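You operate a simulated robot arm through the tools that you are given. There is no shell and no other tool.

You are at the controls of a simulated robot arm. One attempt, no reset.

Task
Brush the lint off the package in the cradle.
Fine: brake off, turn it lint side up, brake on, then brush; put the brush back. Set down upright: brush. What is to be rubbed or washed off counts as gone when no trace of it is left.

The check looks at the end state, three seconds after you hand in, the way a careful person would. Anything else that was tipped, shoved, dropped, spilled or broken makes it a failure.

Robot
A 7-joint arm with a fingered hand, fixed in place. Base frame: the origin is on the floor under the middle of its stand, x ahead of it, y to its left, z up; the work surface is at about z = 806. Units: mm, degrees, N and s.
It reaches about 1228 mm from its shoulder. Its first joint turns from -115.0 to 115.0 degrees. Payload 5 kg.
Tool frame: the origin (TCP) lies between the finger pads and is the grasp point; the fingertips stand 32 mm ahead of it; z points along the fingers, y is the line along which they close. The gripper opens to 160 mm; its body begins 89 mm behind the TCP. The gripper is a hand of 4 fingers: y runs from the thumb to the fingers, the wrist lies at [0, 0, -267] in the tool frame.
Orientation is that of the tool frame in the base frame, as a unit quaternion [w, x, y, z]. With the fingers straight down and closing along the base's y, the tool's x points along the base's -x, its y along +y and its z along -z.

Tools
- The arm moves only by the tool step_arm. Its argument "moves" is a list of rows, each a list of 2 entries, a list of its own where there are three numbers: the shift along the base's x, y, z in m, then the turn, a rotation vector about the base's x, y, z in degrees. In form: [[[tx, ty, tz], [rx, ry, rz]], ...]. A call has 1 to 20 rows; each row is the pose to reach, as a shift and turn from the pose commanded when the call began. Each row takes 0.2 s and may step no farther than 50 mm and 8.6 degrees from the row before; otherwise, the whole call is refused. A pose out of reach is approached as far as the arm can. The call stops where the force on the tool passes 60 N (or 10 N more than at its start, if that is more) or the arm is blocked; 0.2 s more then pass. In this call time passes only in rows, and 0.2 s behind the last. It gives the time, the measured TCP pose, the force on the tool (base axes), the opening and the grip force at its end, in the units of the frame above (readings bear some noise), with the torque about the TCP (base axes, N m) and any sound that the robot's microphone picked up, and new pictures: "views" is both (left out), scene, wrist or none.
- Cameras (640 x 400 px; columns grow to the right, rows downward): "scene" is fixed at [48.8, 501, 1667.8]; the picture's right is [-0.60, -0.80, 0.00], its down [-0.46, 0.34, -0.82] and it looks along [0.66, -0.49, -0.57] (base axes); focal length 372 px, centre (320, 200). "wrist" rides on the gripper at [80, -4, -114] in the tool frame; the picture's right is [0.05, 1.00, 0.00], its down [-0.82, 0.04, -0.58] and it looks along [-0.58, 0.03, 0.82] (tool axes); focal length 265 px, centre (320, 200). There is no depth. A picture from a camera that has moved, and an enlarged one, comes with that camera's place and axes in the base frame and with its lens.
- slide_trunk(by): slides the trunk up (or, below 0, down) by that many mm; the arm rides with it, the base frame stays. It gives what a move gives, with no picture.
- finger_targets(finger1, finger2, finger3, thumb_bend): sets how far each is bent, from 0 (flat) to 1 (curled in); at 0.3 the hand is open as for a grip, at 0.7 the pads meet at the TCP. One left out holds its place. A second passes; each finger stops where it meets its share of the squeeze, and holds until it gets a number again. It is the only way to open and close the hand. It gives what a move gives, with no picture; readings hold the bend of each and the force on the fingers (four entries, about 0 where the hand has none), thumb and palm.
- inspect(camera, box): a new picture of the part [left, top, right, bottom] of that camera's present view, enlarged. No time passes.
- finish_job(): hands the job in; it is judged then, once.

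Nothing tells you positions but the pictures and the camera data. Unless the task says otherwise, let go and move clear before handing in.

The tools are called after ">>>" by a JSON object that holds its "api" and its "payload". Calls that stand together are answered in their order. step_arm: Moves the arm, as the interface text tells. Its arguments: {"type":"object","properties":{"moves":{"type":"array"},"views":{"type":"string","enum":["both","scene","wrist","none"]}},"required":["moves"]} The other tools are called the same way: slide_trunk (by) moves the trunk up or down; finger_targets (finger1, finger2, finger3, thumb_bend) moves the fingers one by one; inspect (camera, box) takes an enlarged picture of a part of a camera's view; finish_job () hands the job in.

At the start:

```text
time: 0.0
eef_pos: [736.5, -4.9, 1234.5]
ee_rot: [0.0, 0.0, 1.0, 0.0]
contact_force: [-0.8, -0.3, -0.3]
ft_torque: [0.01, -0.03, 0.03]
opening: 159.7
grasp_force: 0.0
shape: jaw
bend: [0.3, 0.3, 0.3, 0.3]
finger forces: [0.0, 0.0, 0.0, 0.0, 0.0, 0.0]
trunk travel left (down, up): [-750.0, 240.0]
```

scene: 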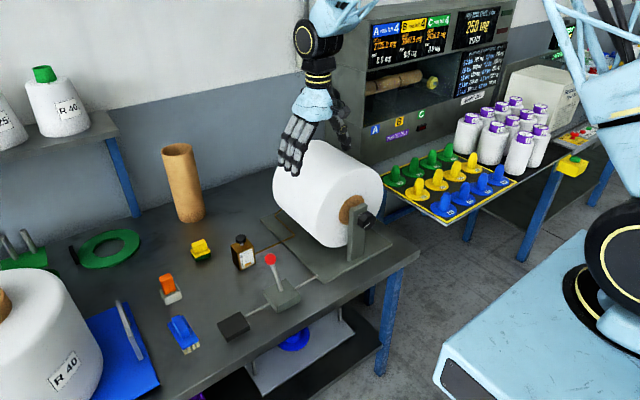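
wrist: 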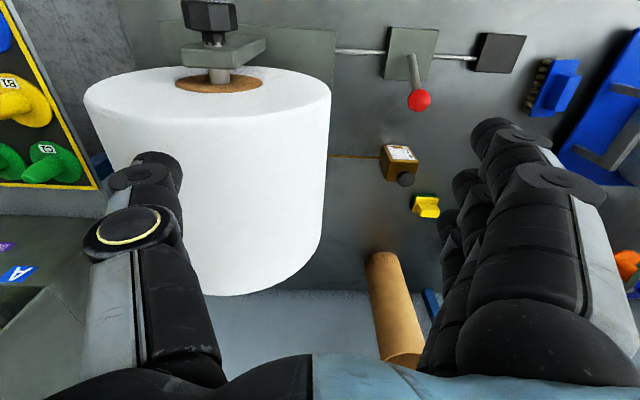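

I see a white yarn package lying in a cradle with a lever (red knob) beside it, and several small tools on the bench (blue brush, orange item, yellow item, brown bottle). I'll look closer first to identify the brush, the brake and where the lint is.

>>> {"api": "inspect", "payload": {"camera": "scene", "box": [140, 220, 340, 370]}}

>>> {"api": "inspect", "payload": {"camera": "scene", "box": [240, 110, 420, 290]}}

>>> {"api": "inspect", "payload": {"camera": "wrist", "box": [320, 0, 640, 240]}}

>>> {"api": "inspect", "payload": {"camera": "wrist", "box": [70, 0, 350, 300]}}

```text
2.67 times, centred on (240, 295) of scene
camera zoom: at [48.8, 501.0, 1667.8], right [-0.6, -0.8, 0.0], down [-0.46, 0.34, -0.82], along [0.66, -0.49, -0.57], focal length 991 px, centre (533, -53)
```

zoom: 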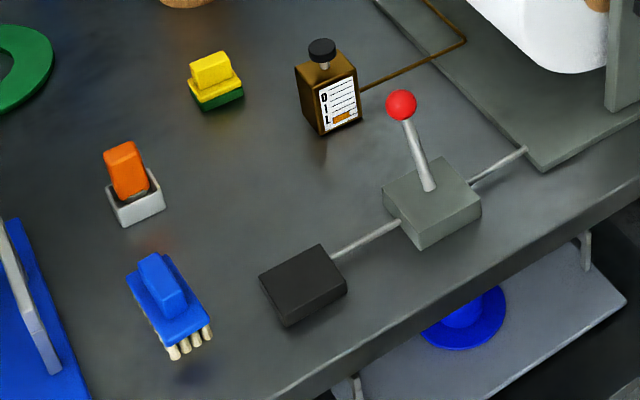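

```text
2.22 times, centred on (330, 200) of scene
camera zoom: at [48.8, 501.0, 1667.8], right [-0.6, -0.8, 0.0], down [-0.46, 0.34, -0.82], along [0.66, -0.49, -0.57], focal length 826 px, centre (298, 200)
```

zoom: 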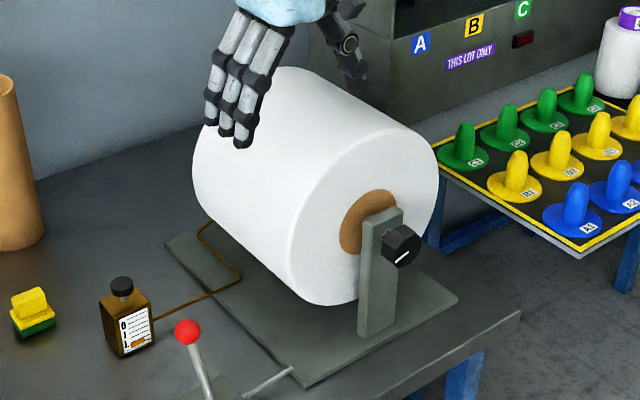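

```text
1.67 times, centred on (480, 120) of wrist
camera zoom: at [656.8, -8.7, 1348.0], right [-0.05, 1.0, 0.0], down [0.82, 0.04, 0.58], along [0.58, 0.03, -0.82], focal length 442 px, centre (53, 333)
```

zoom: 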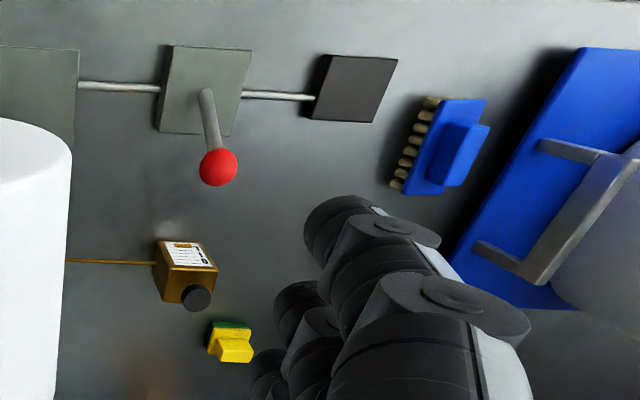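

```text
1.33 times, centred on (210, 150) of wrist
camera zoom: at [656.8, -8.7, 1348.0], right [-0.05, 1.0, 0.0], down [0.82, 0.04, 0.58], along [0.58, 0.03, -0.82], focal length 354 px, centre (467, 267)
```

zoom: 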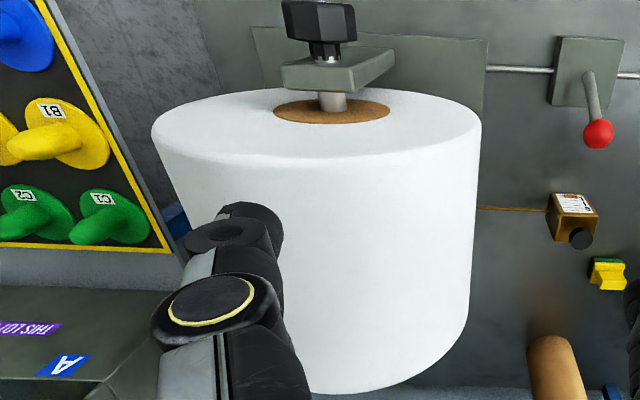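

The package axis looks to run along x (knob end near x≈670, y≈-134, z≈982, radius ≈140), the brake lever's red ball is near (760, 151, 921) tilted to +x, and the blue brush stands on its bristles near (754, 436). No lint is visible from here, so I'll look at the package's far (-y) side first.

>>> {"api": "step_arm", "payload": {"moves": [[[0, -0.01, 0.045], [0, 0, 0]], [[0, -0.03, 0.09], [0, 0, 0]], [[0, -0.08, 0.1], [6, 0, 0]], [[-0.005, -0.13, 0.1], [12, 0, 0]], [[-0.01, -0.18, 0.1], [18, 0, 0]], [[-0.015, -0.225, 0.095], [24, 0, 0]], [[-0.02, -0.27, 0.085], [30, 0, 0]], [[-0.025, -0.315, 0.07], [36, 0, 0]], [[-0.03, -0.36, 0.05], [42, 0, 0]], [[-0.036, -0.39, 0.03], [45, 0, 0]]]}}

```text
refused: row 3 steps farther than a row can; nothing moved
```

The package view move was refused because one row stepped slightly over 50 mm; I'll resend with smaller steps.

>>> {"api": "step_arm", "payload": {"moves": [[[0, -0.01, 0.045], [0, 0, 0]], [[0, -0.03, 0.09], [0, 0, 0]], [[0, -0.075, 0.1], [6, 0, 0]], [[-0.005, -0.12, 0.1], [12, 0, 0]], [[-0.01, -0.165, 0.1], [18, 0, 0]], [[-0.015, -0.21, 0.095], [24, 0, 0]], [[-0.02, -0.255, 0.085], [30, 0, 0]], [[-0.025, -0.3, 0.07], [36, 0, 0]], [[-0.03, -0.345, 0.055], [42, 0, 0]], [[-0.036, -0.385, 0.035], [45, 0, 0]]]}}

```text
time: 2.2
eef_pos: [701.7, -390.1, 1267.1]
ee_rot: [0.0, 0.0, 0.923, 0.384]
contact_force: [-0.7, -0.4, -0.1]
ft_torque: [0.04, 0.04, 0.04]
opening: 159.7
grasp_force: 0.0
shape: jaw
bend: [0.3, 0.3, 0.3, 0.3]
finger forces: [0.0, 0.0, 0.0, 0.0, 0.1, 0.1]
trunk travel left (down, up): [-750.0, 240.0]
camera wrist: at [621.6, -473.8, 1344.0], right [-0.05, 0.7, 0.71], down [0.82, -0.38, 0.44], along [0.58, 0.6, -0.55], focal length 265 px, centre (320, 200)
```

scene: 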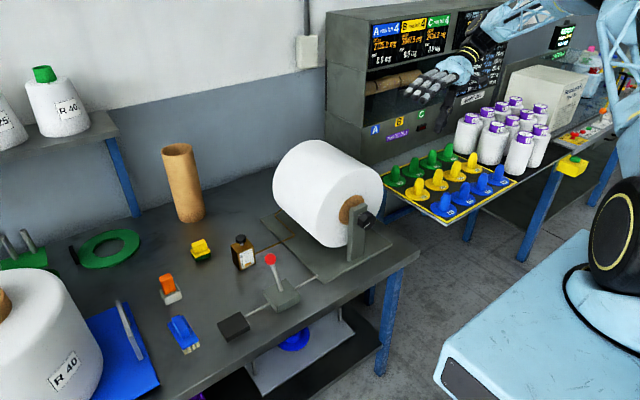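
wrist: 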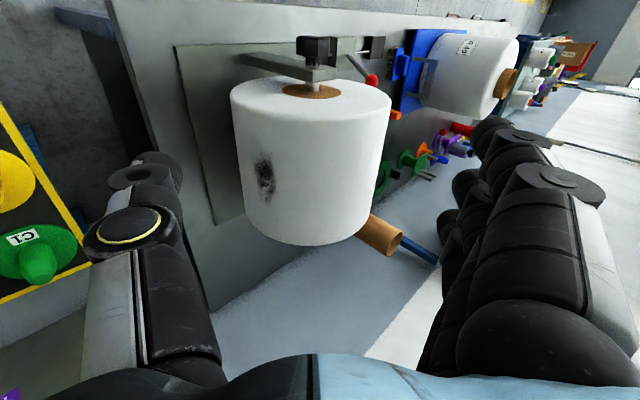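

The lint shows as a dark patch on the -y side of the package. I'll zoom in on it and on the package geometry.

>>> {"api": "inspect", "payload": {"camera": "wrist", "box": [170, 20, 410, 260]}}

>>> {"api": "inspect", "payload": {"camera": "scene", "box": [210, 130, 420, 290]}}

>>> {"api": "inspect", "payload": {"camera": "scene", "box": [320, 170, 420, 270]}}

```text
1.67 times, centred on (290, 140) of wrist
camera zoom: at [621.6, -473.8, 1344.0], right [-0.05, 0.7, 0.71], down [0.82, -0.38, 0.44], along [0.58, 0.6, -0.55], focal length 442 px, centre (370, 300)
```

zoom: 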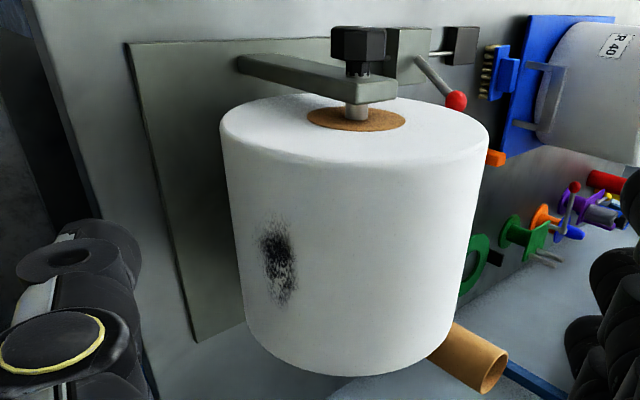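

```text
2.50 times, centred on (315, 210) of scene
camera zoom: at [48.8, 501.0, 1667.8], right [-0.6, -0.8, 0.0], down [-0.46, 0.34, -0.82], along [0.66, -0.49, -0.57], focal length 929 px, centre (332, 175)
```

zoom: 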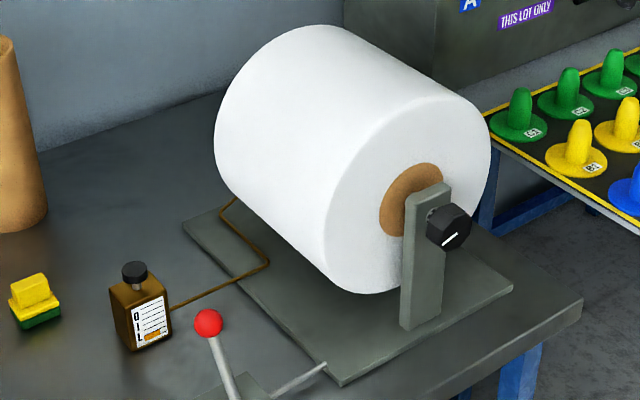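

```text
4.00 times, centred on (370, 220) of scene
camera zoom: at [48.8, 501.0, 1667.8], right [-0.6, -0.8, 0.0], down [-0.46, 0.34, -0.82], along [0.66, -0.49, -0.57], focal length 1486 px, centre (120, 120)
```

zoom: 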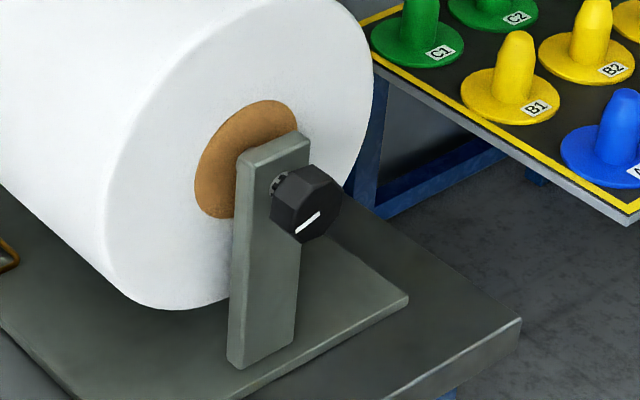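

The lint is a dark patch about x 794–899 on the package's -y side, roughly 15° above horizontal, so the package must turn about 74° to bring it on top. Next I'll go back over the brake lever with the hand vertical and take a closer look there.

>>> {"api": "step_arm", "payload": {"moves": [[[0.005, 0.045, 0.02], [-4, 0, 0]], [[0.01, 0.09, 0.03], [-8, 0, 0]], [[0.015, 0.135, 0.03], [-12, 0, 0]], [[0.02, 0.18, 0.03], [-16, 0, 0]], [[0.025, 0.225, 0.03], [-20, 0, 0]], [[0.03, 0.27, 0.03], [-24, 0, 0]], [[0.035, 0.315, 0.03], [-28, 0, 0]], [[0.04, 0.36, 0.02], [-32, 0, 0]], [[0.045, 0.405, 0.01], [-36, 0, 0]], [[0.05, 0.45, 0.0], [-40, 0, 0]], [[0.055, 0.495, -0.01], [-43, 0, 0]], [[0.06, 0.54, -0.03], [-45, 0, 0]], [[0.06, 0.541, -0.075], [-45, 0, 0]], [[0.06, 0.541, -0.119], [-45, 0, 0]]]}}

```text
time: 5.2
eef_pos: [760.2, 151.1, 1153.1]
ee_rot: [0.0, 0.0, 1.0, 0.0]
contact_force: [0.1, 0.2, 0.6]
ft_torque: [0.0, 0.04, -0.02]
opening: 159.9
grasp_force: 0.1
shape: jaw
bend: [0.3, 0.3, 0.3, 0.3]
finger forces: [0.0, 0.0, 0.1, 0.0, 0.0, 0.0]
trunk travel left (down, up): [-750.0, 240.0]
camera wrist: at [680.1, 146.6, 1266.8], right [-0.05, 1.0, 0.0], down [0.82, 0.04, 0.58], along [0.58, 0.03, -0.82], focal length 265 px, centre (320, 200)
```

scene: 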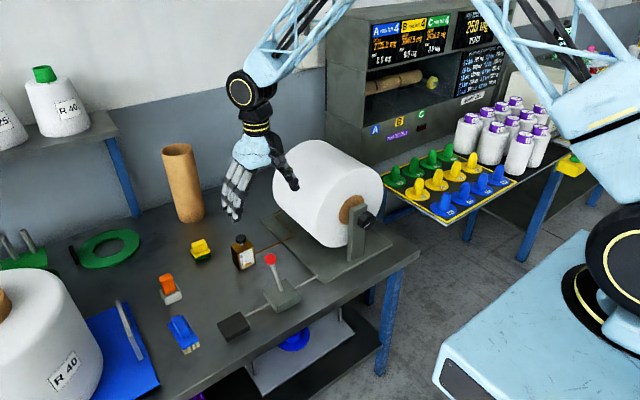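
wrist: 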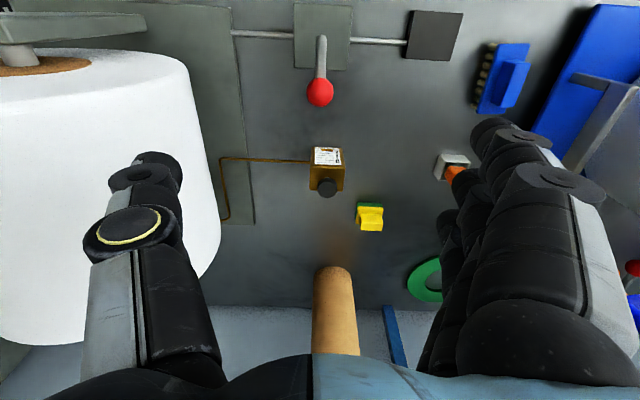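

The ball is confirmed at about (760, 151, 921). I'll zoom in on the lever, its link rod and the brush before gripping the lever.

>>> {"api": "inspect", "payload": {"camera": "wrist", "box": [220, 0, 480, 160]}}

>>> {"api": "inspect", "payload": {"camera": "wrist", "box": [420, 0, 640, 140]}}

>>> {"api": "inspect", "payload": {"camera": "scene", "box": [210, 240, 330, 350]}}

```text
2.46 times, centred on (350, 80) of wrist
camera zoom: at [680.1, 146.6, 1266.8], right [-0.05, 1.0, 0.0], down [0.82, 0.04, 0.58], along [0.58, 0.03, -0.82], focal length 653 px, centre (246, 495)
```

zoom: 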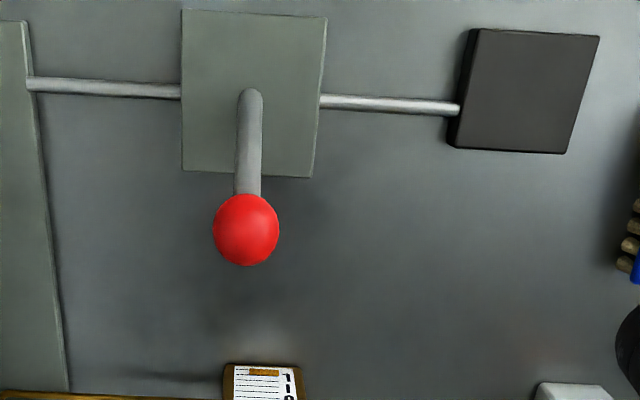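

```text
2.86 times, centred on (530, 70) of wrist
camera zoom: at [680.1, 146.6, 1266.8], right [-0.05, 1.0, 0.0], down [0.82, 0.04, 0.58], along [0.58, 0.03, -0.82], focal length 758 px, centre (-280, 571)
```

zoom: 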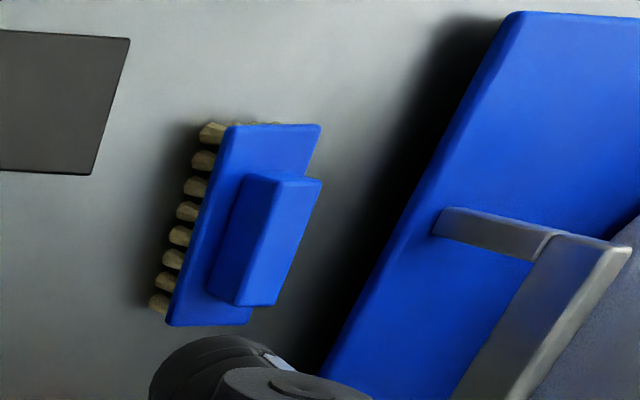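

```text
3.64 times, centred on (270, 295) of scene
camera zoom: at [48.8, 501.0, 1667.8], right [-0.6, -0.8, 0.0], down [-0.46, 0.34, -0.82], along [0.66, -0.49, -0.57], focal length 1351 px, centre (502, -146)
```

zoom: 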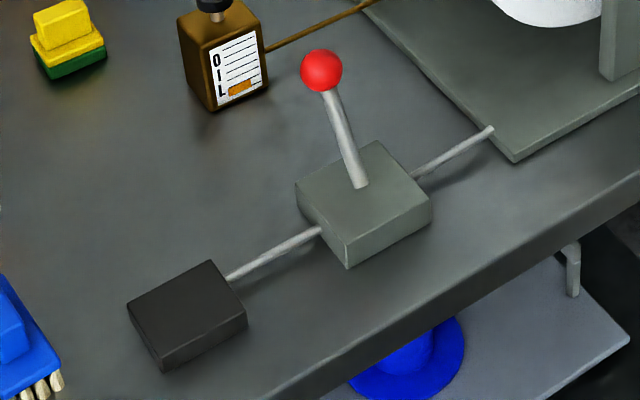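

The brush stands on its bristles with a raised grip along its length; the lever pivots in the x–z plane and leans away from the robot. I'll narrow the hand and lower it around the red ball.

>>> {"api": "finger_targets", "payload": {"finger1": 0.48, "finger2": 0.48, "finger3": 0.48, "thumb_bend": 0.48}}

>>> {"api": "step_arm", "payload": {"moves": [[[0, 0, -0.045], [0, 0, 0]], [[0, 0, -0.09], [0, 0, 0]], [[0, 0, -0.13], [0, 0, 0]], [[0, 0, -0.165], [0, 0, 0]]]}}

```text
time: 6.2
eef_pos: [759.9, 149.3, 1154.6]
ee_rot: [0.0, 0.001, 1.0, 0.0]
contact_force: [-0.3, -1.2, 0.0]
ft_torque: [0.01, -0.01, 0.01]
opening: 100.0
grasp_force: 0.1
shape: fingers
bend: [0.48, 0.48, 0.48, 0.48]
finger forces: [0.0, 0.0, 0.0, 0.0, 0.0, 0.0]
trunk travel left (down, up): [-750.0, 240.0]
```

```text
time: 7.2
eef_pos: [761.7, 148.6, 983.8]
ee_rot: [0.0, 0.0, 1.0, 0.0]
contact_force: [-0.1, 0.6, 0.1]
ft_torque: [-0.03, 0.0, 0.01]
opening: 100.0
grasp_force: 0.0
shape: fingers
bend: [0.48, 0.48, 0.48, 0.48]
finger forces: [0.0, 0.0, 0.0, 0.0, 0.1, 0.1]
trunk travel left (down, up): [-750.0, 240.0]
camera wrist: at [682.0, 145.8, 1097.6], right [-0.05, 1.0, 0.0], down [0.82, 0.04, 0.58], along [0.58, 0.03, -0.82], focal length 265 px, centre (320, 200)
```

scene: 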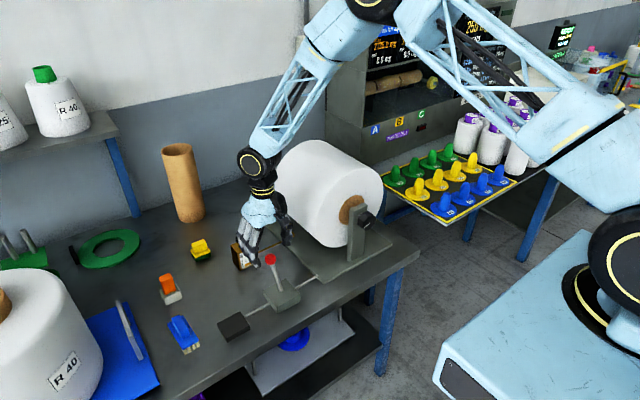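
wrist: 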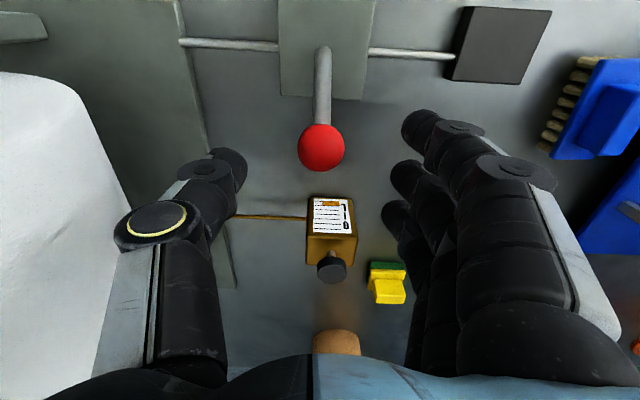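

The ball sits centred between the open fingers. I'll lower the last 62 mm and close gently on it.

>>> {"api": "step_arm", "payload": {"moves": [[[0, 0, -0.03], [0, 0, 0]], [[0, 0, -0.062], [0, 0, 0]]]}}

>>> {"api": "finger_targets", "payload": {"finger1": 0.66, "finger2": 0.66, "finger3": 0.66, "thumb_bend": 0.66}}

>>> {"api": "inspect", "payload": {"camera": "wrist", "box": [160, 0, 480, 260]}}

```text
time: 7.8
eef_pos: [762.3, 150.5, 919.7]
ee_rot: [0.0, 0.0, 1.0, 0.0]
contact_force: [0.3, -0.7, -0.7]
ft_torque: [0.02, 0.01, 0.01]
opening: 100.0
grasp_force: 0.1
shape: fingers
bend: [0.48, 0.48, 0.48, 0.48]
finger forces: [0.0, 0.0, 0.1, 0.0, 0.0, 0.1]
trunk travel left (down, up): [-750.0, 240.0]
camera wrist: at [682.7, 146.8, 1033.5], right [-0.05, 1.0, 0.0], down [0.82, 0.04, 0.58], along [0.58, 0.03, -0.82], focal length 265 px, centre (320, 200)
```

scene: 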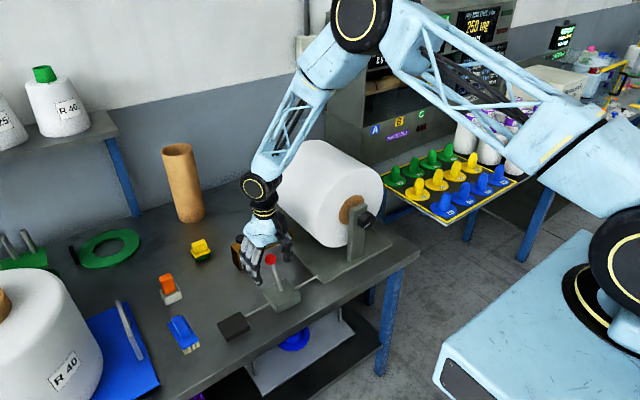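
wrist: 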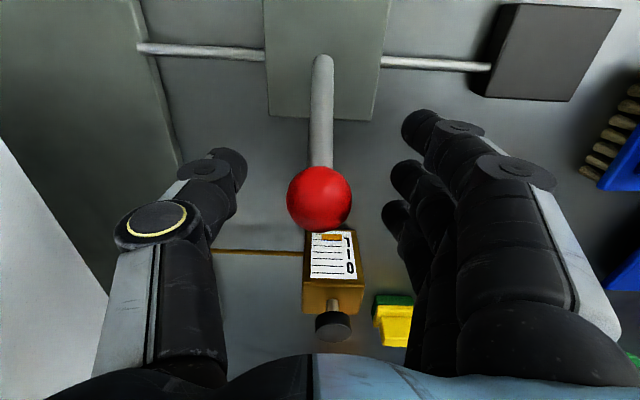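

```text
time: 8.8
eef_pos: [761.5, 150.6, 919.6]
ee_rot: [0.001, 0.0, 1.0, 0.001]
contact_force: [0.3, -0.6, -0.7]
ft_torque: [-0.05, -0.01, -0.02]
opening: 34.7
grasp_force: 0.3
shape: fingers
bend: [0.66, 0.66, 0.66, 0.66]
finger forces: [0.1, 0.1, 0.1, 0.0, 0.3, 0.0]
trunk travel left (down, up): [-750.0, 240.0]
```

```text
1.54 times, centred on (320, 130) of wrist
camera zoom: at [682.1, 146.5, 1033.8], right [-0.05, 1.0, 0.0], down [0.82, 0.04, 0.58], along [0.58, 0.03, -0.82], focal length 408 px, centre (320, 308)
```

zoom: 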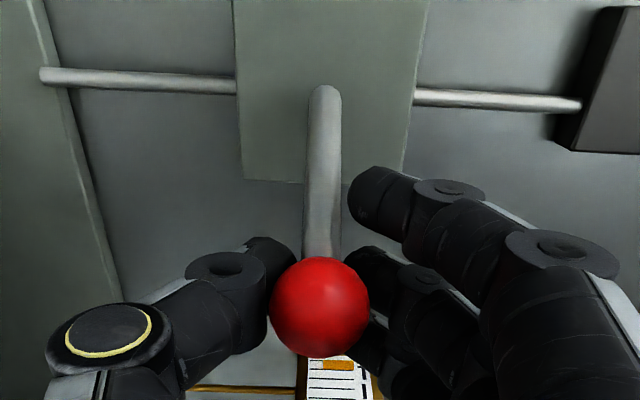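

The fingers are just touching the ball. I'll squeeze a little more, then draw the lever toward the robot along its arc.

>>> {"api": "finger_targets", "payload": {"finger1": 0.72, "finger2": 0.72, "finger3": 0.72, "thumb_bend": 0.72}}

```text
time: 9.8
eef_pos: [761.5, 149.6, 918.5]
ee_rot: [-0.001, -0.001, 1.0, 0.001]
contact_force: [-5.3, -5.0, -7.7]
ft_torque: [0.09, 0.04, -0.09]
opening: 25.6
grasp_force: 8.6
shape: fingers
bend: [0.71, 0.71, 0.72, 0.69]
finger forces: [2.5, 3.4, 0.0, 0.0, 10.8, 0.0]
trunk travel left (down, up): [-750.0, 240.0]
```

Gripped (≈9 N). Pulling the lever toward the robot along an arc about its pivot at (709, 151, 834).

>>> {"api": "step_arm", "payload": {"moves": [[[-0.008, 0, 0.004], [0, 0, 0]], [[-0.016, 0, 0.0074], [0, 0, 0]], [[-0.025, 0, 0.01], [0, 0, 0]], [[-0.033, 0, 0.012], [0, 0, 0]]]}}

```text
time: 10.8
eef_pos: [728.3, 150.6, 934.5]
ee_rot: [0.0, 0.0, 1.0, 0.0]
contact_force: [0.1, -7.3, -13.4]
ft_torque: [-0.01, -0.1, -0.02]
opening: 24.1
grasp_force: 8.3
shape: fingers
bend: [0.72, 0.7, 0.72, 0.68]
finger forces: [0.1, 6.2, 0.0, 0.0, 10.6, 0.0]
trunk travel left (down, up): [-750.0, 240.0]
camera wrist: at [648.7, 146.3, 1048.9], right [-0.05, 1.0, 0.0], down [0.82, 0.04, 0.58], along [0.58, 0.03, -0.82], focal length 265 px, centre (320, 200)
```

scene: 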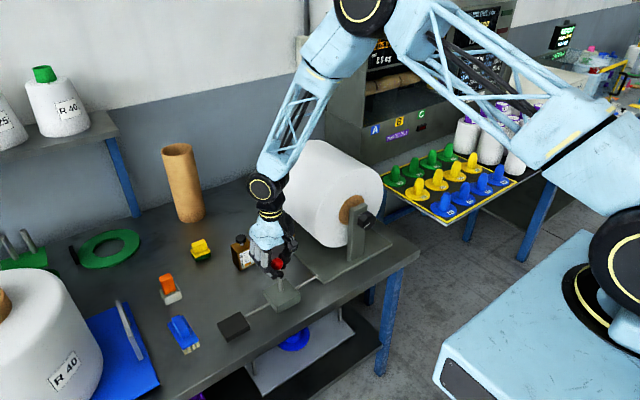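
wrist: 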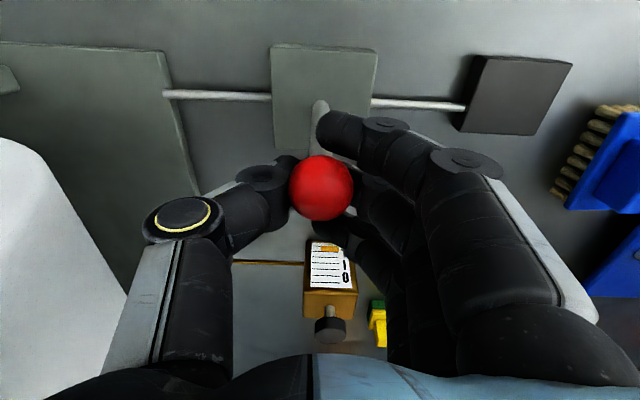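

The lever is moving freely with the hand. I'll continue the pull past vertical toward the robot, lowering slightly to follow the arc.

>>> {"api": "step_arm", "payload": {"moves": [[[-0.009, 0, -0.003], [0, 0, 0]], [[-0.018, 0, -0.004], [0, 0, 0]], [[-0.027, 0, -0.005], [0, 0, 0]], [[-0.036, 0, -0.007], [0, 0, 0]], [[-0.045, 0, -0.009], [0, 0, 0]]]}}

```text
time: 12.0
eef_pos: [682.3, 152.5, 924.4]
ee_rot: [0.0, 0.0, 1.0, 0.0]
contact_force: [8.2, -1.9, -3.7]
ft_torque: [-0.1, -0.41, 0.08]
opening: 24.4
grasp_force: 12.0
shape: fingers
bend: [0.7, 0.72, 0.72, 0.7]
finger forces: [7.5, 8.2, 0.1, 0.0, 8.4, 0.0]
trunk travel left (down, up): [-750.0, 240.0]
camera wrist: at [603.6, 147.7, 1038.9], right [-0.05, 1.0, 0.0], down [0.82, 0.04, 0.58], along [0.58, 0.03, -0.82], focal length 265 px, centre (320, 200)
```

scene: 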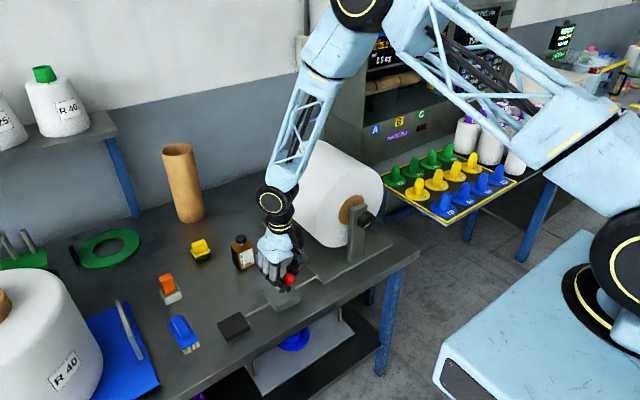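
wrist: 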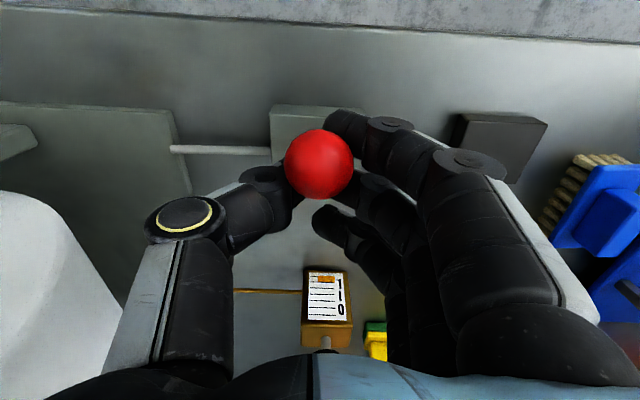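

The ball has snapped ahead to about x≈662, i.e. past centre toward the robot. I'll release it and rise to see where it rests.

>>> {"api": "finger_targets", "payload": {"finger1": 0.48, "finger2": 0.48, "finger3": 0.48, "thumb_bend": 0.48}}

>>> {"api": "step_arm", "payload": {"moves": [[[0, 0, 0.04], [0, 0, 0]], [[0, 0, 0.085], [0, 0, 0]], [[0, 0, 0.13], [0, 0, 0]]]}}

>>> {"api": "inspect", "payload": {"camera": "scene", "box": [210, 240, 330, 350]}}

```text
time: 13.0
eef_pos: [682.9, 152.5, 926.1]
ee_rot: [0.001, 0.0, 1.0, 0.0]
contact_force: [-0.4, 0.3, 0.3]
ft_torque: [0.0, -0.04, -0.03]
opening: 98.4
grasp_force: 0.2
shape: fingers
bend: [0.48, 0.48, 0.48, 0.48]
finger forces: [0.0, 0.1, 0.1, 0.0, 0.1, 0.1]
trunk travel left (down, up): [-750.0, 240.0]
```

```text
time: 13.8
eef_pos: [681.6, 151.5, 1057.9]
ee_rot: [0.0, 0.001, 1.0, 0.0]
contact_force: [-0.1, -1.3, -0.2]
ft_torque: [0.02, 0.02, -0.02]
opening: 98.4
grasp_force: 0.0
shape: fingers
bend: [0.48, 0.48, 0.48, 0.48]
finger forces: [0.1, 0.0, 0.0, 0.0, 0.0, 0.0]
trunk travel left (down, up): [-750.0, 240.0]
camera wrist: at [603.2, 147.7, 1171.1], right [-0.05, 1.0, 0.0], down [0.81, 0.04, 0.58], along [0.58, 0.03, -0.82], focal length 265 px, centre (320, 200)
```

scene: 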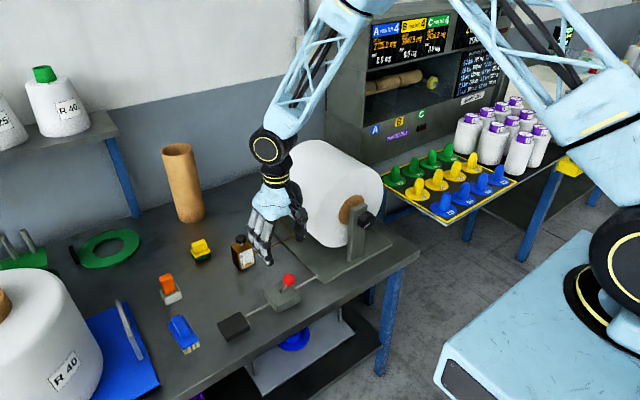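
wrist: 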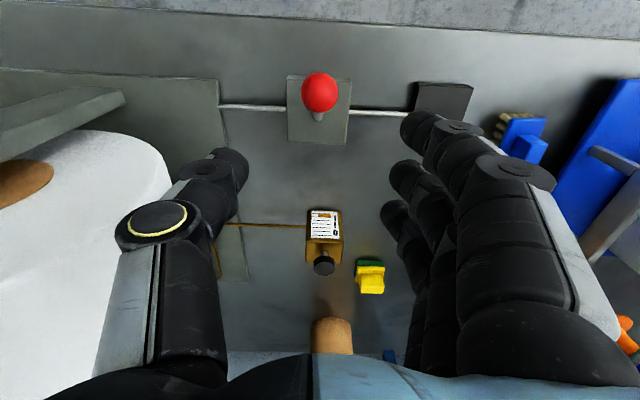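

```text
3.64 times, centred on (270, 295) of scene
camera zoom: at [48.8, 501.0, 1667.8], right [-0.6, -0.8, 0.0], down [-0.46, 0.34, -0.82], along [0.66, -0.49, -0.57], focal length 1351 px, centre (502, -146)
```

zoom: 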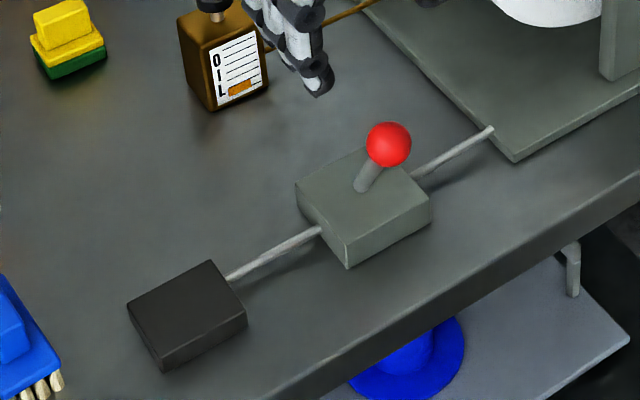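

The lever has flipped to the robot side and stays there (brake state toggled). Next I'll back off and pitch the hand horizontal, pointing +x, to approach the knob at about (668, -131, 987).

>>> {"api": "step_arm", "payload": {"moves": [[[-0.04, 0, 0.02], [0, 0, 0]], [[-0.08, -0.02, 0.04], [0, 0, 0]], [[-0.11, -0.055, 0.05], [0, 0, 0]], [[-0.115, -0.1, 0.05], [0, -8, 0]], [[-0.115, -0.145, 0.05], [0, -16, 0]], [[-0.115, -0.19, 0.045], [0, -24, 0]], [[-0.115, -0.235, 0.035], [0, -32, 0]], [[-0.11, -0.27, 0.015], [0, -40, 0]]]}}

```text
time: 15.6
eef_pos: [572.3, -122.0, 1069.2]
ee_rot: [0.342, 0.0, 0.94, 0.0]
contact_force: [0.4, 0.0, -0.7]
ft_torque: [0.01, 0.01, -0.01]
opening: 99.0
grasp_force: 0.0
shape: fingers
bend: [0.48, 0.48, 0.48, 0.48]
finger forces: [0.0, 0.0, 0.0, 0.1, 0.0, 0.1]
trunk travel left (down, up): [-750.0, 240.0]
camera wrist: at [438.5, -125.9, 1106.3], right [-0.04, 1.0, -0.03], down [0.25, 0.04, 0.97], along [0.97, 0.03, -0.25], focal length 265 px, centre (320, 200)
```

scene: 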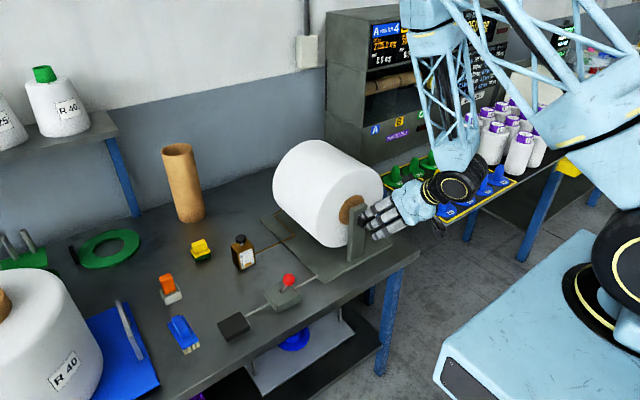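
wrist: 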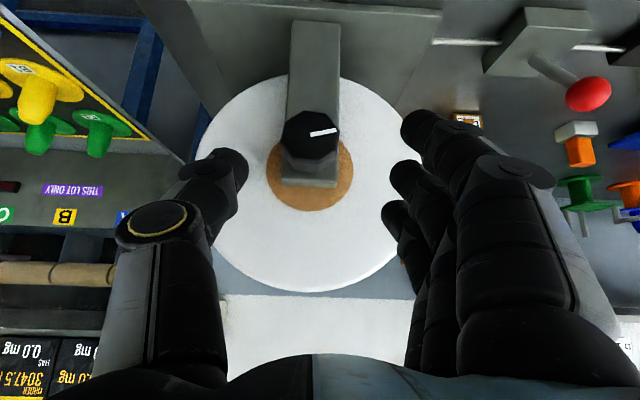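

The upside-down wrist view clearly shows the octagonal knob with its white mark, axis near y=-130, z=990. I'll finish pitching the hand to horizontal, in line with the knob.

>>> {"api": "step_arm", "payload": {"moves": [[[0.003, -0.004, -0.015], [0, -8, 0]], [[0.006, -0.008, -0.03], [0, -16, 0]], [[0.01, -0.011, -0.045], [0, -24, 0]], [[0.013, -0.011, -0.06], [0, -32, 0]], [[0.016, -0.011, -0.072], [0, -40, 0]], [[0.018, -0.011, -0.0815], [0, -46, 0]], [[0.018, -0.011, -0.0815], [0, -50, 0]]]}}

```text
time: 17.2
eef_pos: [593.2, -119.5, 988.9]
ee_rot: [0.708, -0.008, 0.706, 0.006]
contact_force: [-0.3, -4.2, 0.4]
ft_torque: [0.0, 0.05, 0.39]
opening: 99.2
grasp_force: 0.1
shape: fingers
bend: [0.48, 0.48, 0.48, 0.48]
finger forces: [0.0, 0.1, 0.1, 0.1, 0.1, 0.0]
trunk travel left (down, up): [-750.0, 240.0]
camera wrist: at [480.7, -125.7, 908.9], right [-0.02, 1.0, -0.05], down [-0.58, 0.03, 0.81], along [0.81, 0.05, 0.58], focal length 265 px, centre (320, 200)
```

scene: 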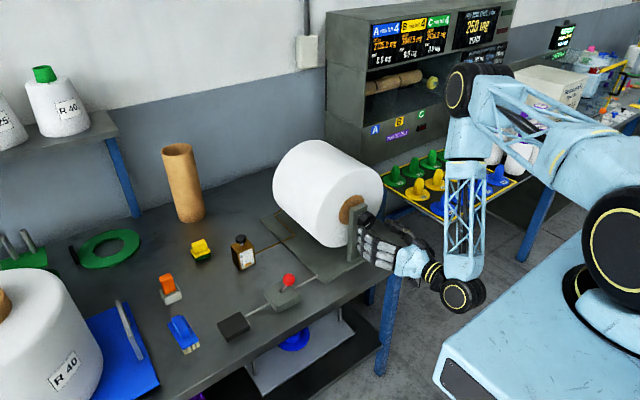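
wrist: 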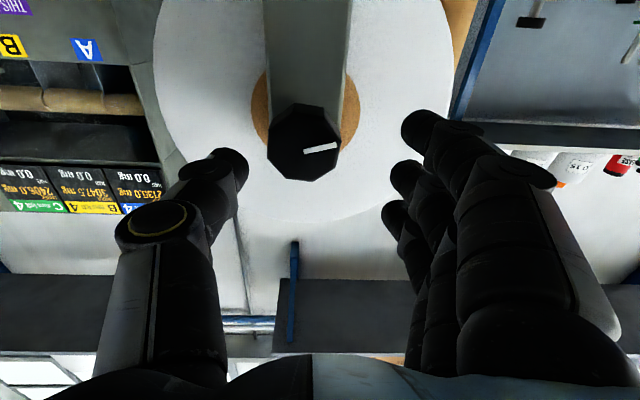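

The measured y is 10 mm off the commanded value with a small side force, so I'll hold for a moment to see whether that settles.

>>> {"api": "step_arm", "payload": {"moves": [[[0, 0, 0], [0, 0, 0]], [[0, 0, 0], [0, 0, 0]]], "views": "none"}}

>>> {"api": "inspect", "payload": {"camera": "scene", "box": [320, 150, 500, 330]}}

>>> {"api": "inspect", "payload": {"camera": "wrist", "box": [160, 0, 480, 260]}}

```text
time: 17.8
eef_pos: [591.4, -130.6, 988.9]
ee_rot: [0.707, 0.0, 0.707, 0.001]
contact_force: [0.9, 0.5, 0.7]
ft_torque: [-0.01, 0.01, -0.02]
opening: 98.9
grasp_force: 0.0
shape: fingers
bend: [0.48, 0.48, 0.48, 0.48]
finger forces: [0.0, 0.1, 0.1, 0.0, 0.0, 0.0]
trunk travel left (down, up): [-750.0, 240.0]
```

```text
2.22 times, centred on (410, 240) of scene
camera zoom: at [48.8, 501.0, 1667.8], right [-0.6, -0.8, 0.0], down [-0.46, 0.34, -0.82], along [0.66, -0.49, -0.57], focal length 826 px, centre (120, 111)
```

zoom: 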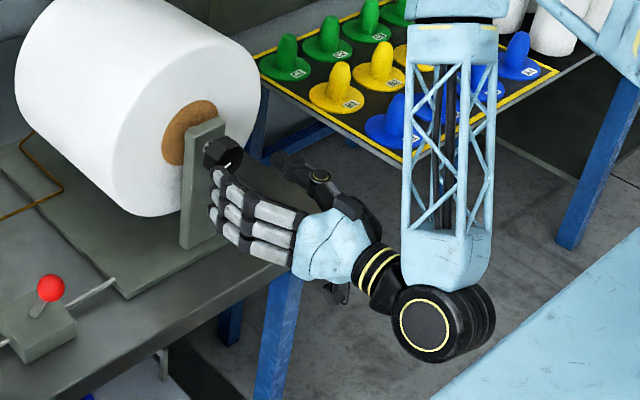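

```text
1.54 times, centred on (320, 130) of wrist
camera zoom: at [477.5, -134.1, 908.9], right [0.0, 1.0, -0.05], down [-0.58, 0.04, 0.82], along [0.82, 0.03, 0.58], focal length 408 px, centre (320, 308)
```

zoom: 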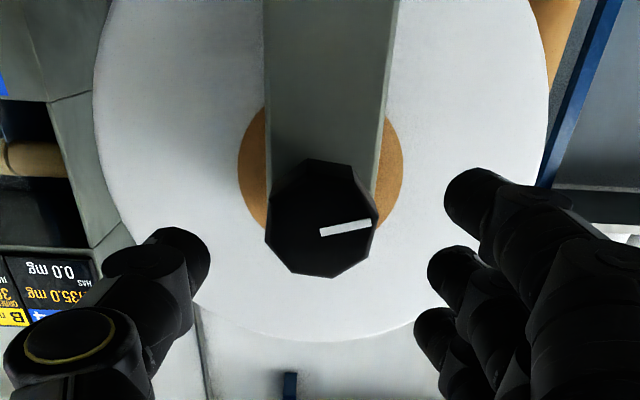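

It settled: the hand is lined up with the knob axis. I'll roll the hand +38° about x so that a full -75° turn is available, then check the alignment before advancing.

>>> {"api": "step_arm", "payload": {"moves": [[[0, 0, -0.001], [8, 0, 0]], [[0, 0, -0.002], [16, 0, 0]], [[0, 0, -0.003], [24, 0, 0]], [[0, 0, -0.003], [32, 0, 0]], [[0, 0, -0.003], [39, 0, 0]], [[0, 0, -0.003], [39, 0, 0]], [[0, 0, -0.003], [39, 0, 0]]]}}

```text
time: 19.4
eef_pos: [589.0, -128.9, 987.5]
ee_rot: [0.667, 0.236, 0.667, 0.236]
contact_force: [-0.7, 0.2, 0.7]
ft_torque: [-0.03, 0.0, -0.02]
opening: 99.1
grasp_force: 0.0
shape: fingers
bend: [0.48, 0.48, 0.48, 0.48]
finger forces: [0.0, 0.0, 0.0, 0.0, 0.0, 0.0]
trunk travel left (down, up): [-750.0, 240.0]
camera wrist: at [477.1, -81.9, 921.8], right [0.0, 0.81, 0.59], down [-0.58, -0.48, 0.66], along [0.82, -0.34, 0.47], focal length 265 px, centre (320, 200)
```

scene: 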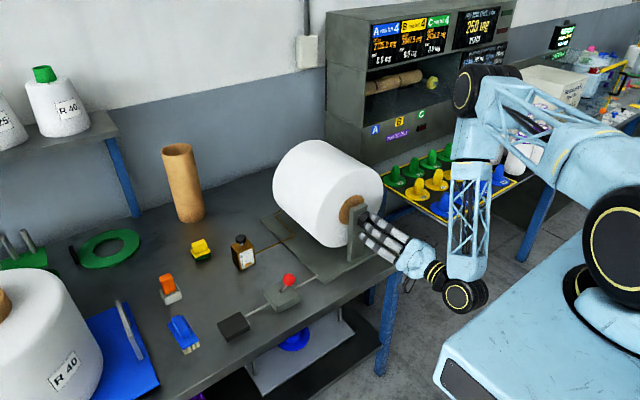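
wrist: 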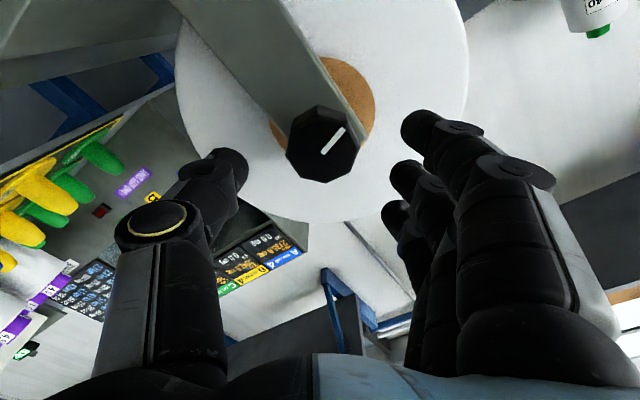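

Knob is centred between thumb and fingers. Advancing toward it in two stages.

>>> {"api": "step_arm", "payload": {"moves": [[[0.02, 0, 0], [0, 0, 0]], [[0.04, 0, 0], [0, 0, 0]], [[0.05, 0, 0], [0, 0, 0]], [[0.05, 0, 0], [0, 0, 0]]]}}

>>> {"api": "inspect", "payload": {"camera": "scene", "box": [320, 180, 420, 280]}}

```text
time: 20.4
eef_pos: [640.4, -129.2, 986.7]
ee_rot: [0.667, 0.236, 0.667, 0.235]
contact_force: [0.9, -0.4, -0.2]
ft_torque: [0.01, 0.0, 0.01]
opening: 99.1
grasp_force: 0.0
shape: fingers
bend: [0.48, 0.48, 0.48, 0.48]
finger forces: [0.0, 0.0, 0.0, 0.0, 0.0, 0.0]
trunk travel left (down, up): [-750.0, 240.0]
camera wrist: at [527.2, -81.6, 922.1], right [0.0, 0.81, 0.59], down [-0.58, -0.48, 0.66], along [0.82, -0.34, 0.47], focal length 265 px, centre (320, 200)
```

scene: 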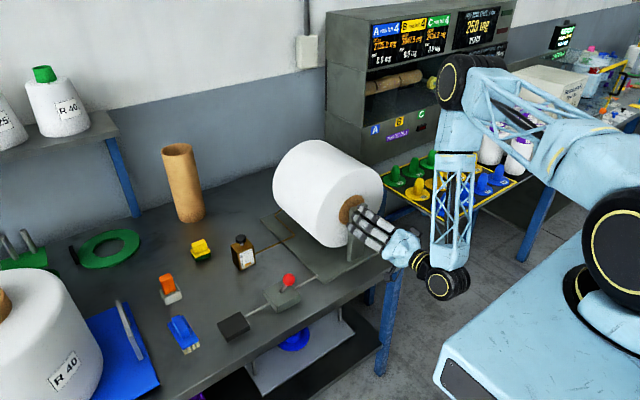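
wrist: 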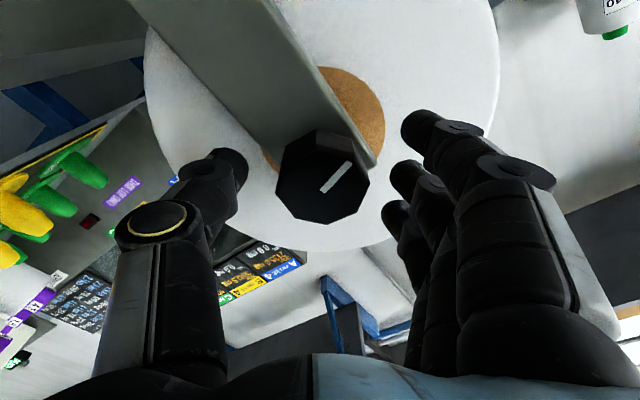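

```text
4.00 times, centred on (370, 230) of scene
camera zoom: at [48.8, 501.0, 1667.8], right [-0.6, -0.8, 0.0], down [-0.46, 0.34, -0.82], along [0.66, -0.49, -0.57], focal length 1486 px, centre (120, 80)
```

zoom: 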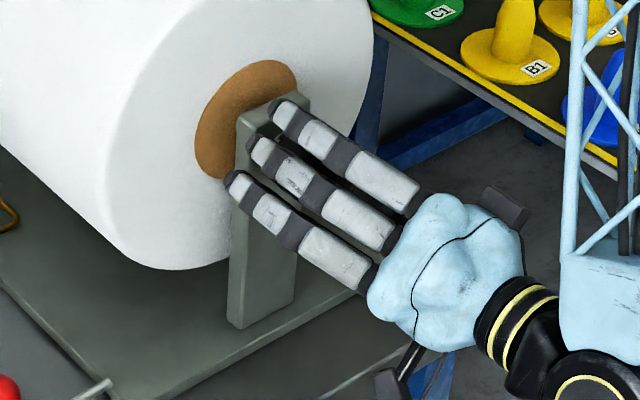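

The fingers now straddle the knob with its front face near x≈652. I'll advance 10 mm more and close on it.

>>> {"api": "step_arm", "payload": {"moves": [[[0.005, 0, 0], [0, 0, 0]], [[0.01, 0.001, 0.0], [0, 0, 0]], [[0.01, 0.001, 0.0], [0, 0, 0]]], "views": "none"}}

>>> {"api": "finger_targets", "payload": {"finger1": 0.62, "finger2": 0.62, "finger3": 0.62, "thumb_bend": 0.62}}

>>> {"api": "inspect", "payload": {"camera": "wrist", "box": [160, 40, 480, 300]}}

>>> {"api": "inspect", "payload": {"camera": "scene", "box": [320, 180, 420, 280]}}

```text
time: 21.2
eef_pos: [651.2, -128.2, 988.1]
ee_rot: [0.666, 0.235, 0.667, 0.237]
contact_force: [-0.6, 0.1, -0.2]
ft_torque: [0.03, 0.02, -0.03]
opening: 99.2
grasp_force: 0.1
shape: fingers
bend: [0.48, 0.48, 0.48, 0.48]
finger forces: [0.0, 0.0, 0.0, 0.0, 0.0, 0.1]
trunk travel left (down, up): [-750.0, 240.0]
```

```text
time: 22.2
eef_pos: [651.4, -128.6, 988.6]
ee_rot: [0.666, 0.237, 0.666, 0.236]
contact_force: [2.1, -1.2, 0.1]
ft_torque: [0.06, -0.02, -0.03]
opening: 53.2
grasp_force: 5.9
shape: fingers
bend: [0.62, 0.57, 0.62, 0.6]
finger forces: [0.0, 5.1, 0.0, 0.0, 6.0, 0.0]
trunk travel left (down, up): [-750.0, 240.0]
```

```text
1.54 times, centred on (320, 170) of wrist
camera zoom: at [537.3, -81.2, 922.8], right [0.0, 0.81, 0.59], down [-0.58, -0.48, 0.66], along [0.82, -0.34, 0.47], focal length 408 px, centre (320, 246)
```

zoom: 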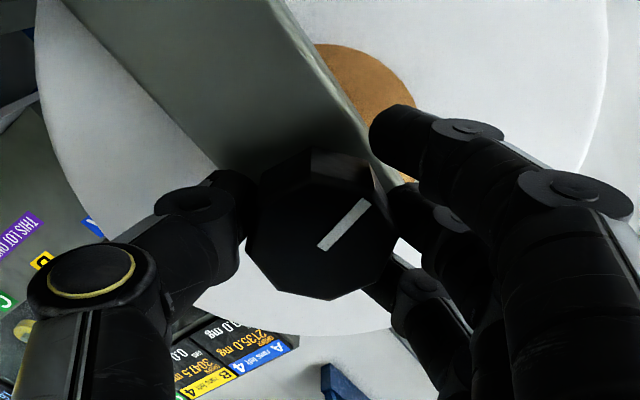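

```text
4.00 times, centred on (370, 230) of scene
camera zoom: at [48.8, 501.0, 1667.8], right [-0.6, -0.8, 0.0], down [-0.46, 0.34, -0.82], along [0.66, -0.49, -0.57], focal length 1486 px, centre (120, 80)
```

zoom: 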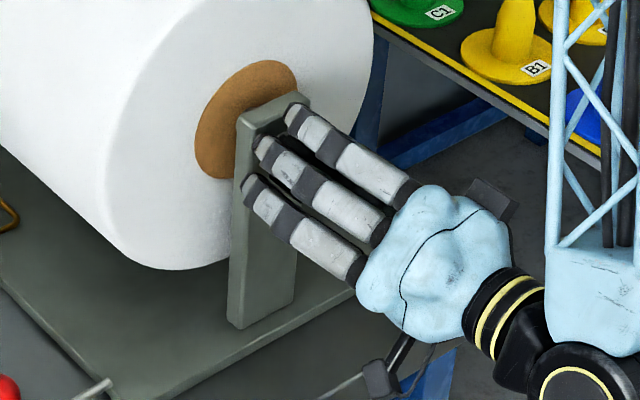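

Middle finger and thumb are on opposite flats of the knob. I'll firm up the grip and then turn a small test angle.

>>> {"api": "finger_targets", "payload": {"finger1": 0.68, "finger2": 0.72, "finger3": 0.68, "thumb_bend": 0.72}}

>>> {"api": "step_arm", "payload": {"moves": [[[0, 0, 0], [-4, 0, 0]], [[0, 0, 0], [-8, 0, 0]], [[0, 0, 0], [-12, 0, 0]], [[0, 0, 0], [-12, 0, 0]]]}}

```text
time: 23.2
eef_pos: [651.0, -129.0, 987.0]
ee_rot: [0.667, 0.236, 0.666, 0.236]
contact_force: [7.9, -6.9, -6.5]
ft_torque: [0.12, -0.01, 0.02]
opening: 41.5
grasp_force: 16.8
shape: fingers
bend: [0.68, 0.58, 0.65, 0.64]
finger forces: [0.0, 8.5, 3.4, 0.1, 21.5, 0.0]
trunk travel left (down, up): [-750.0, 240.0]
```

```text
time: 24.2
eef_pos: [650.2, -130.5, 988.0]
ee_rot: [0.687, 0.164, 0.688, 0.165]
contact_force: [10.6, -9.7, -1.1]
ft_torque: [-0.06, -0.01, -0.01]
opening: 41.4
grasp_force: 15.9
shape: fingers
bend: [0.68, 0.58, 0.65, 0.64]
finger forces: [0.3, 7.8, 3.4, 0.0, 20.5, 0.1]
trunk travel left (down, up): [-750.0, 240.0]
camera wrist: at [537.6, -96.9, 914.0], right [0.0, 0.91, 0.41], down [-0.58, -0.33, 0.75], along [0.82, -0.23, 0.53], focal length 265 px, centre (320, 200)
```

scene: 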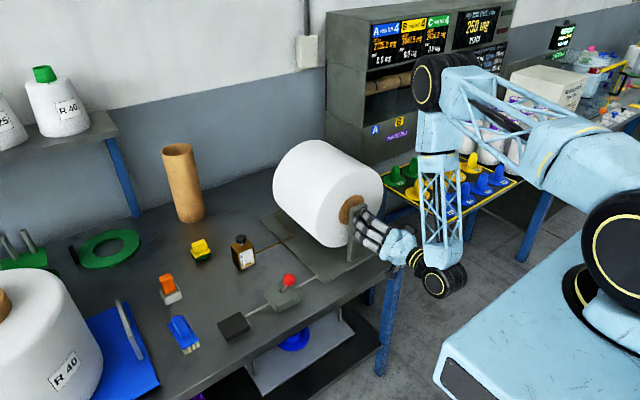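
wrist: 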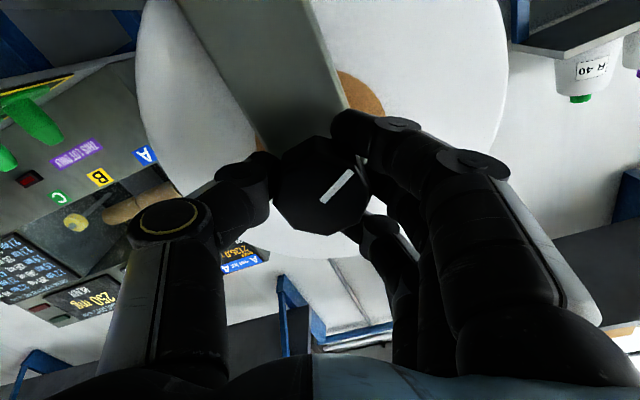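

The knob turned with the hand (mark stays fixed relative to the fingers, little torque), so the brake is off. Continuing the turn by another -40°.

>>> {"api": "step_arm", "payload": {"moves": [[[0, 0, 0], [-6, 0, 0]], [[0, 0, 0], [-12, 0, 0]], [[0, 0, 0], [-18, 0, 0]], [[0, 0, 0], [-24, 0, 0]], [[0, 0, 0], [-30, 0, 0]], [[0, 0, 0], [-36, 0, 0]], [[0, 0, 0], [-40, 0, 0]]]}}

>>> {"api": "inspect", "payload": {"camera": "scene", "box": [260, 120, 420, 280]}}

```text
time: 25.8
eef_pos: [650.1, -130.0, 986.7]
ee_rot: [0.703, -0.08, 0.702, -0.081]
contact_force: [6.5, -12.7, 13.5]
ft_torque: [0.06, -0.28, -0.2]
opening: 43.0
grasp_force: 17.6
shape: fingers
bend: [0.68, 0.58, 0.66, 0.64]
finger forces: [0.0, 7.4, 4.5, 0.0, 23.3, 0.0]
trunk travel left (down, up): [-750.0, 240.0]
camera wrist: at [537.7, -152.1, 909.9], right [0.0, 0.96, -0.28], down [-0.58, 0.23, 0.78], along [0.82, 0.16, 0.56], focal length 265 px, centre (320, 200)
```

scene: 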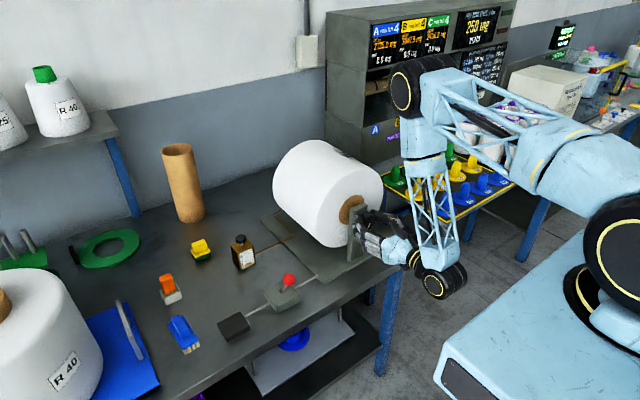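
wrist: 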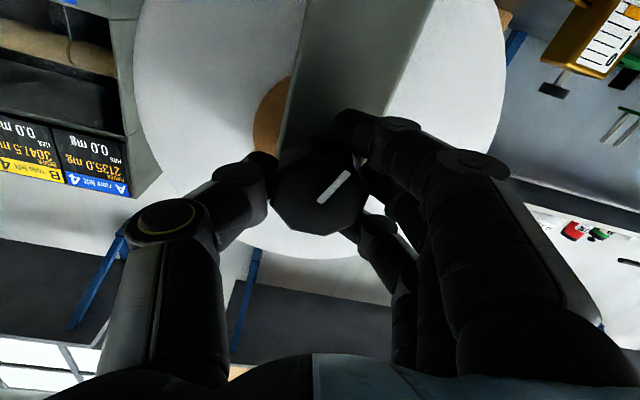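

```text
2.50 times, centred on (340, 200) of scene
camera zoom: at [48.8, 501.0, 1667.8], right [-0.6, -0.8, 0.0], down [-0.46, 0.34, -0.82], along [0.66, -0.49, -0.57], focal length 929 px, centre (270, 200)
```

zoom: 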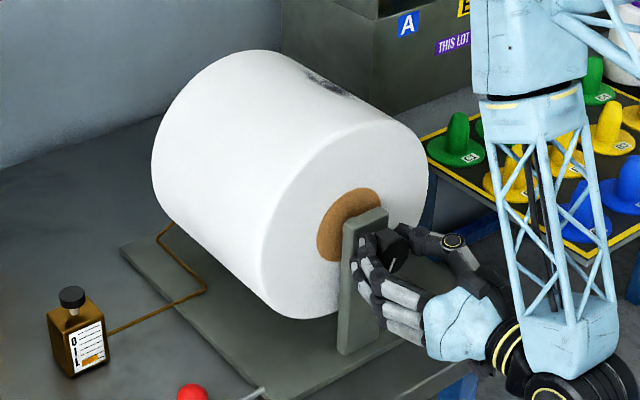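

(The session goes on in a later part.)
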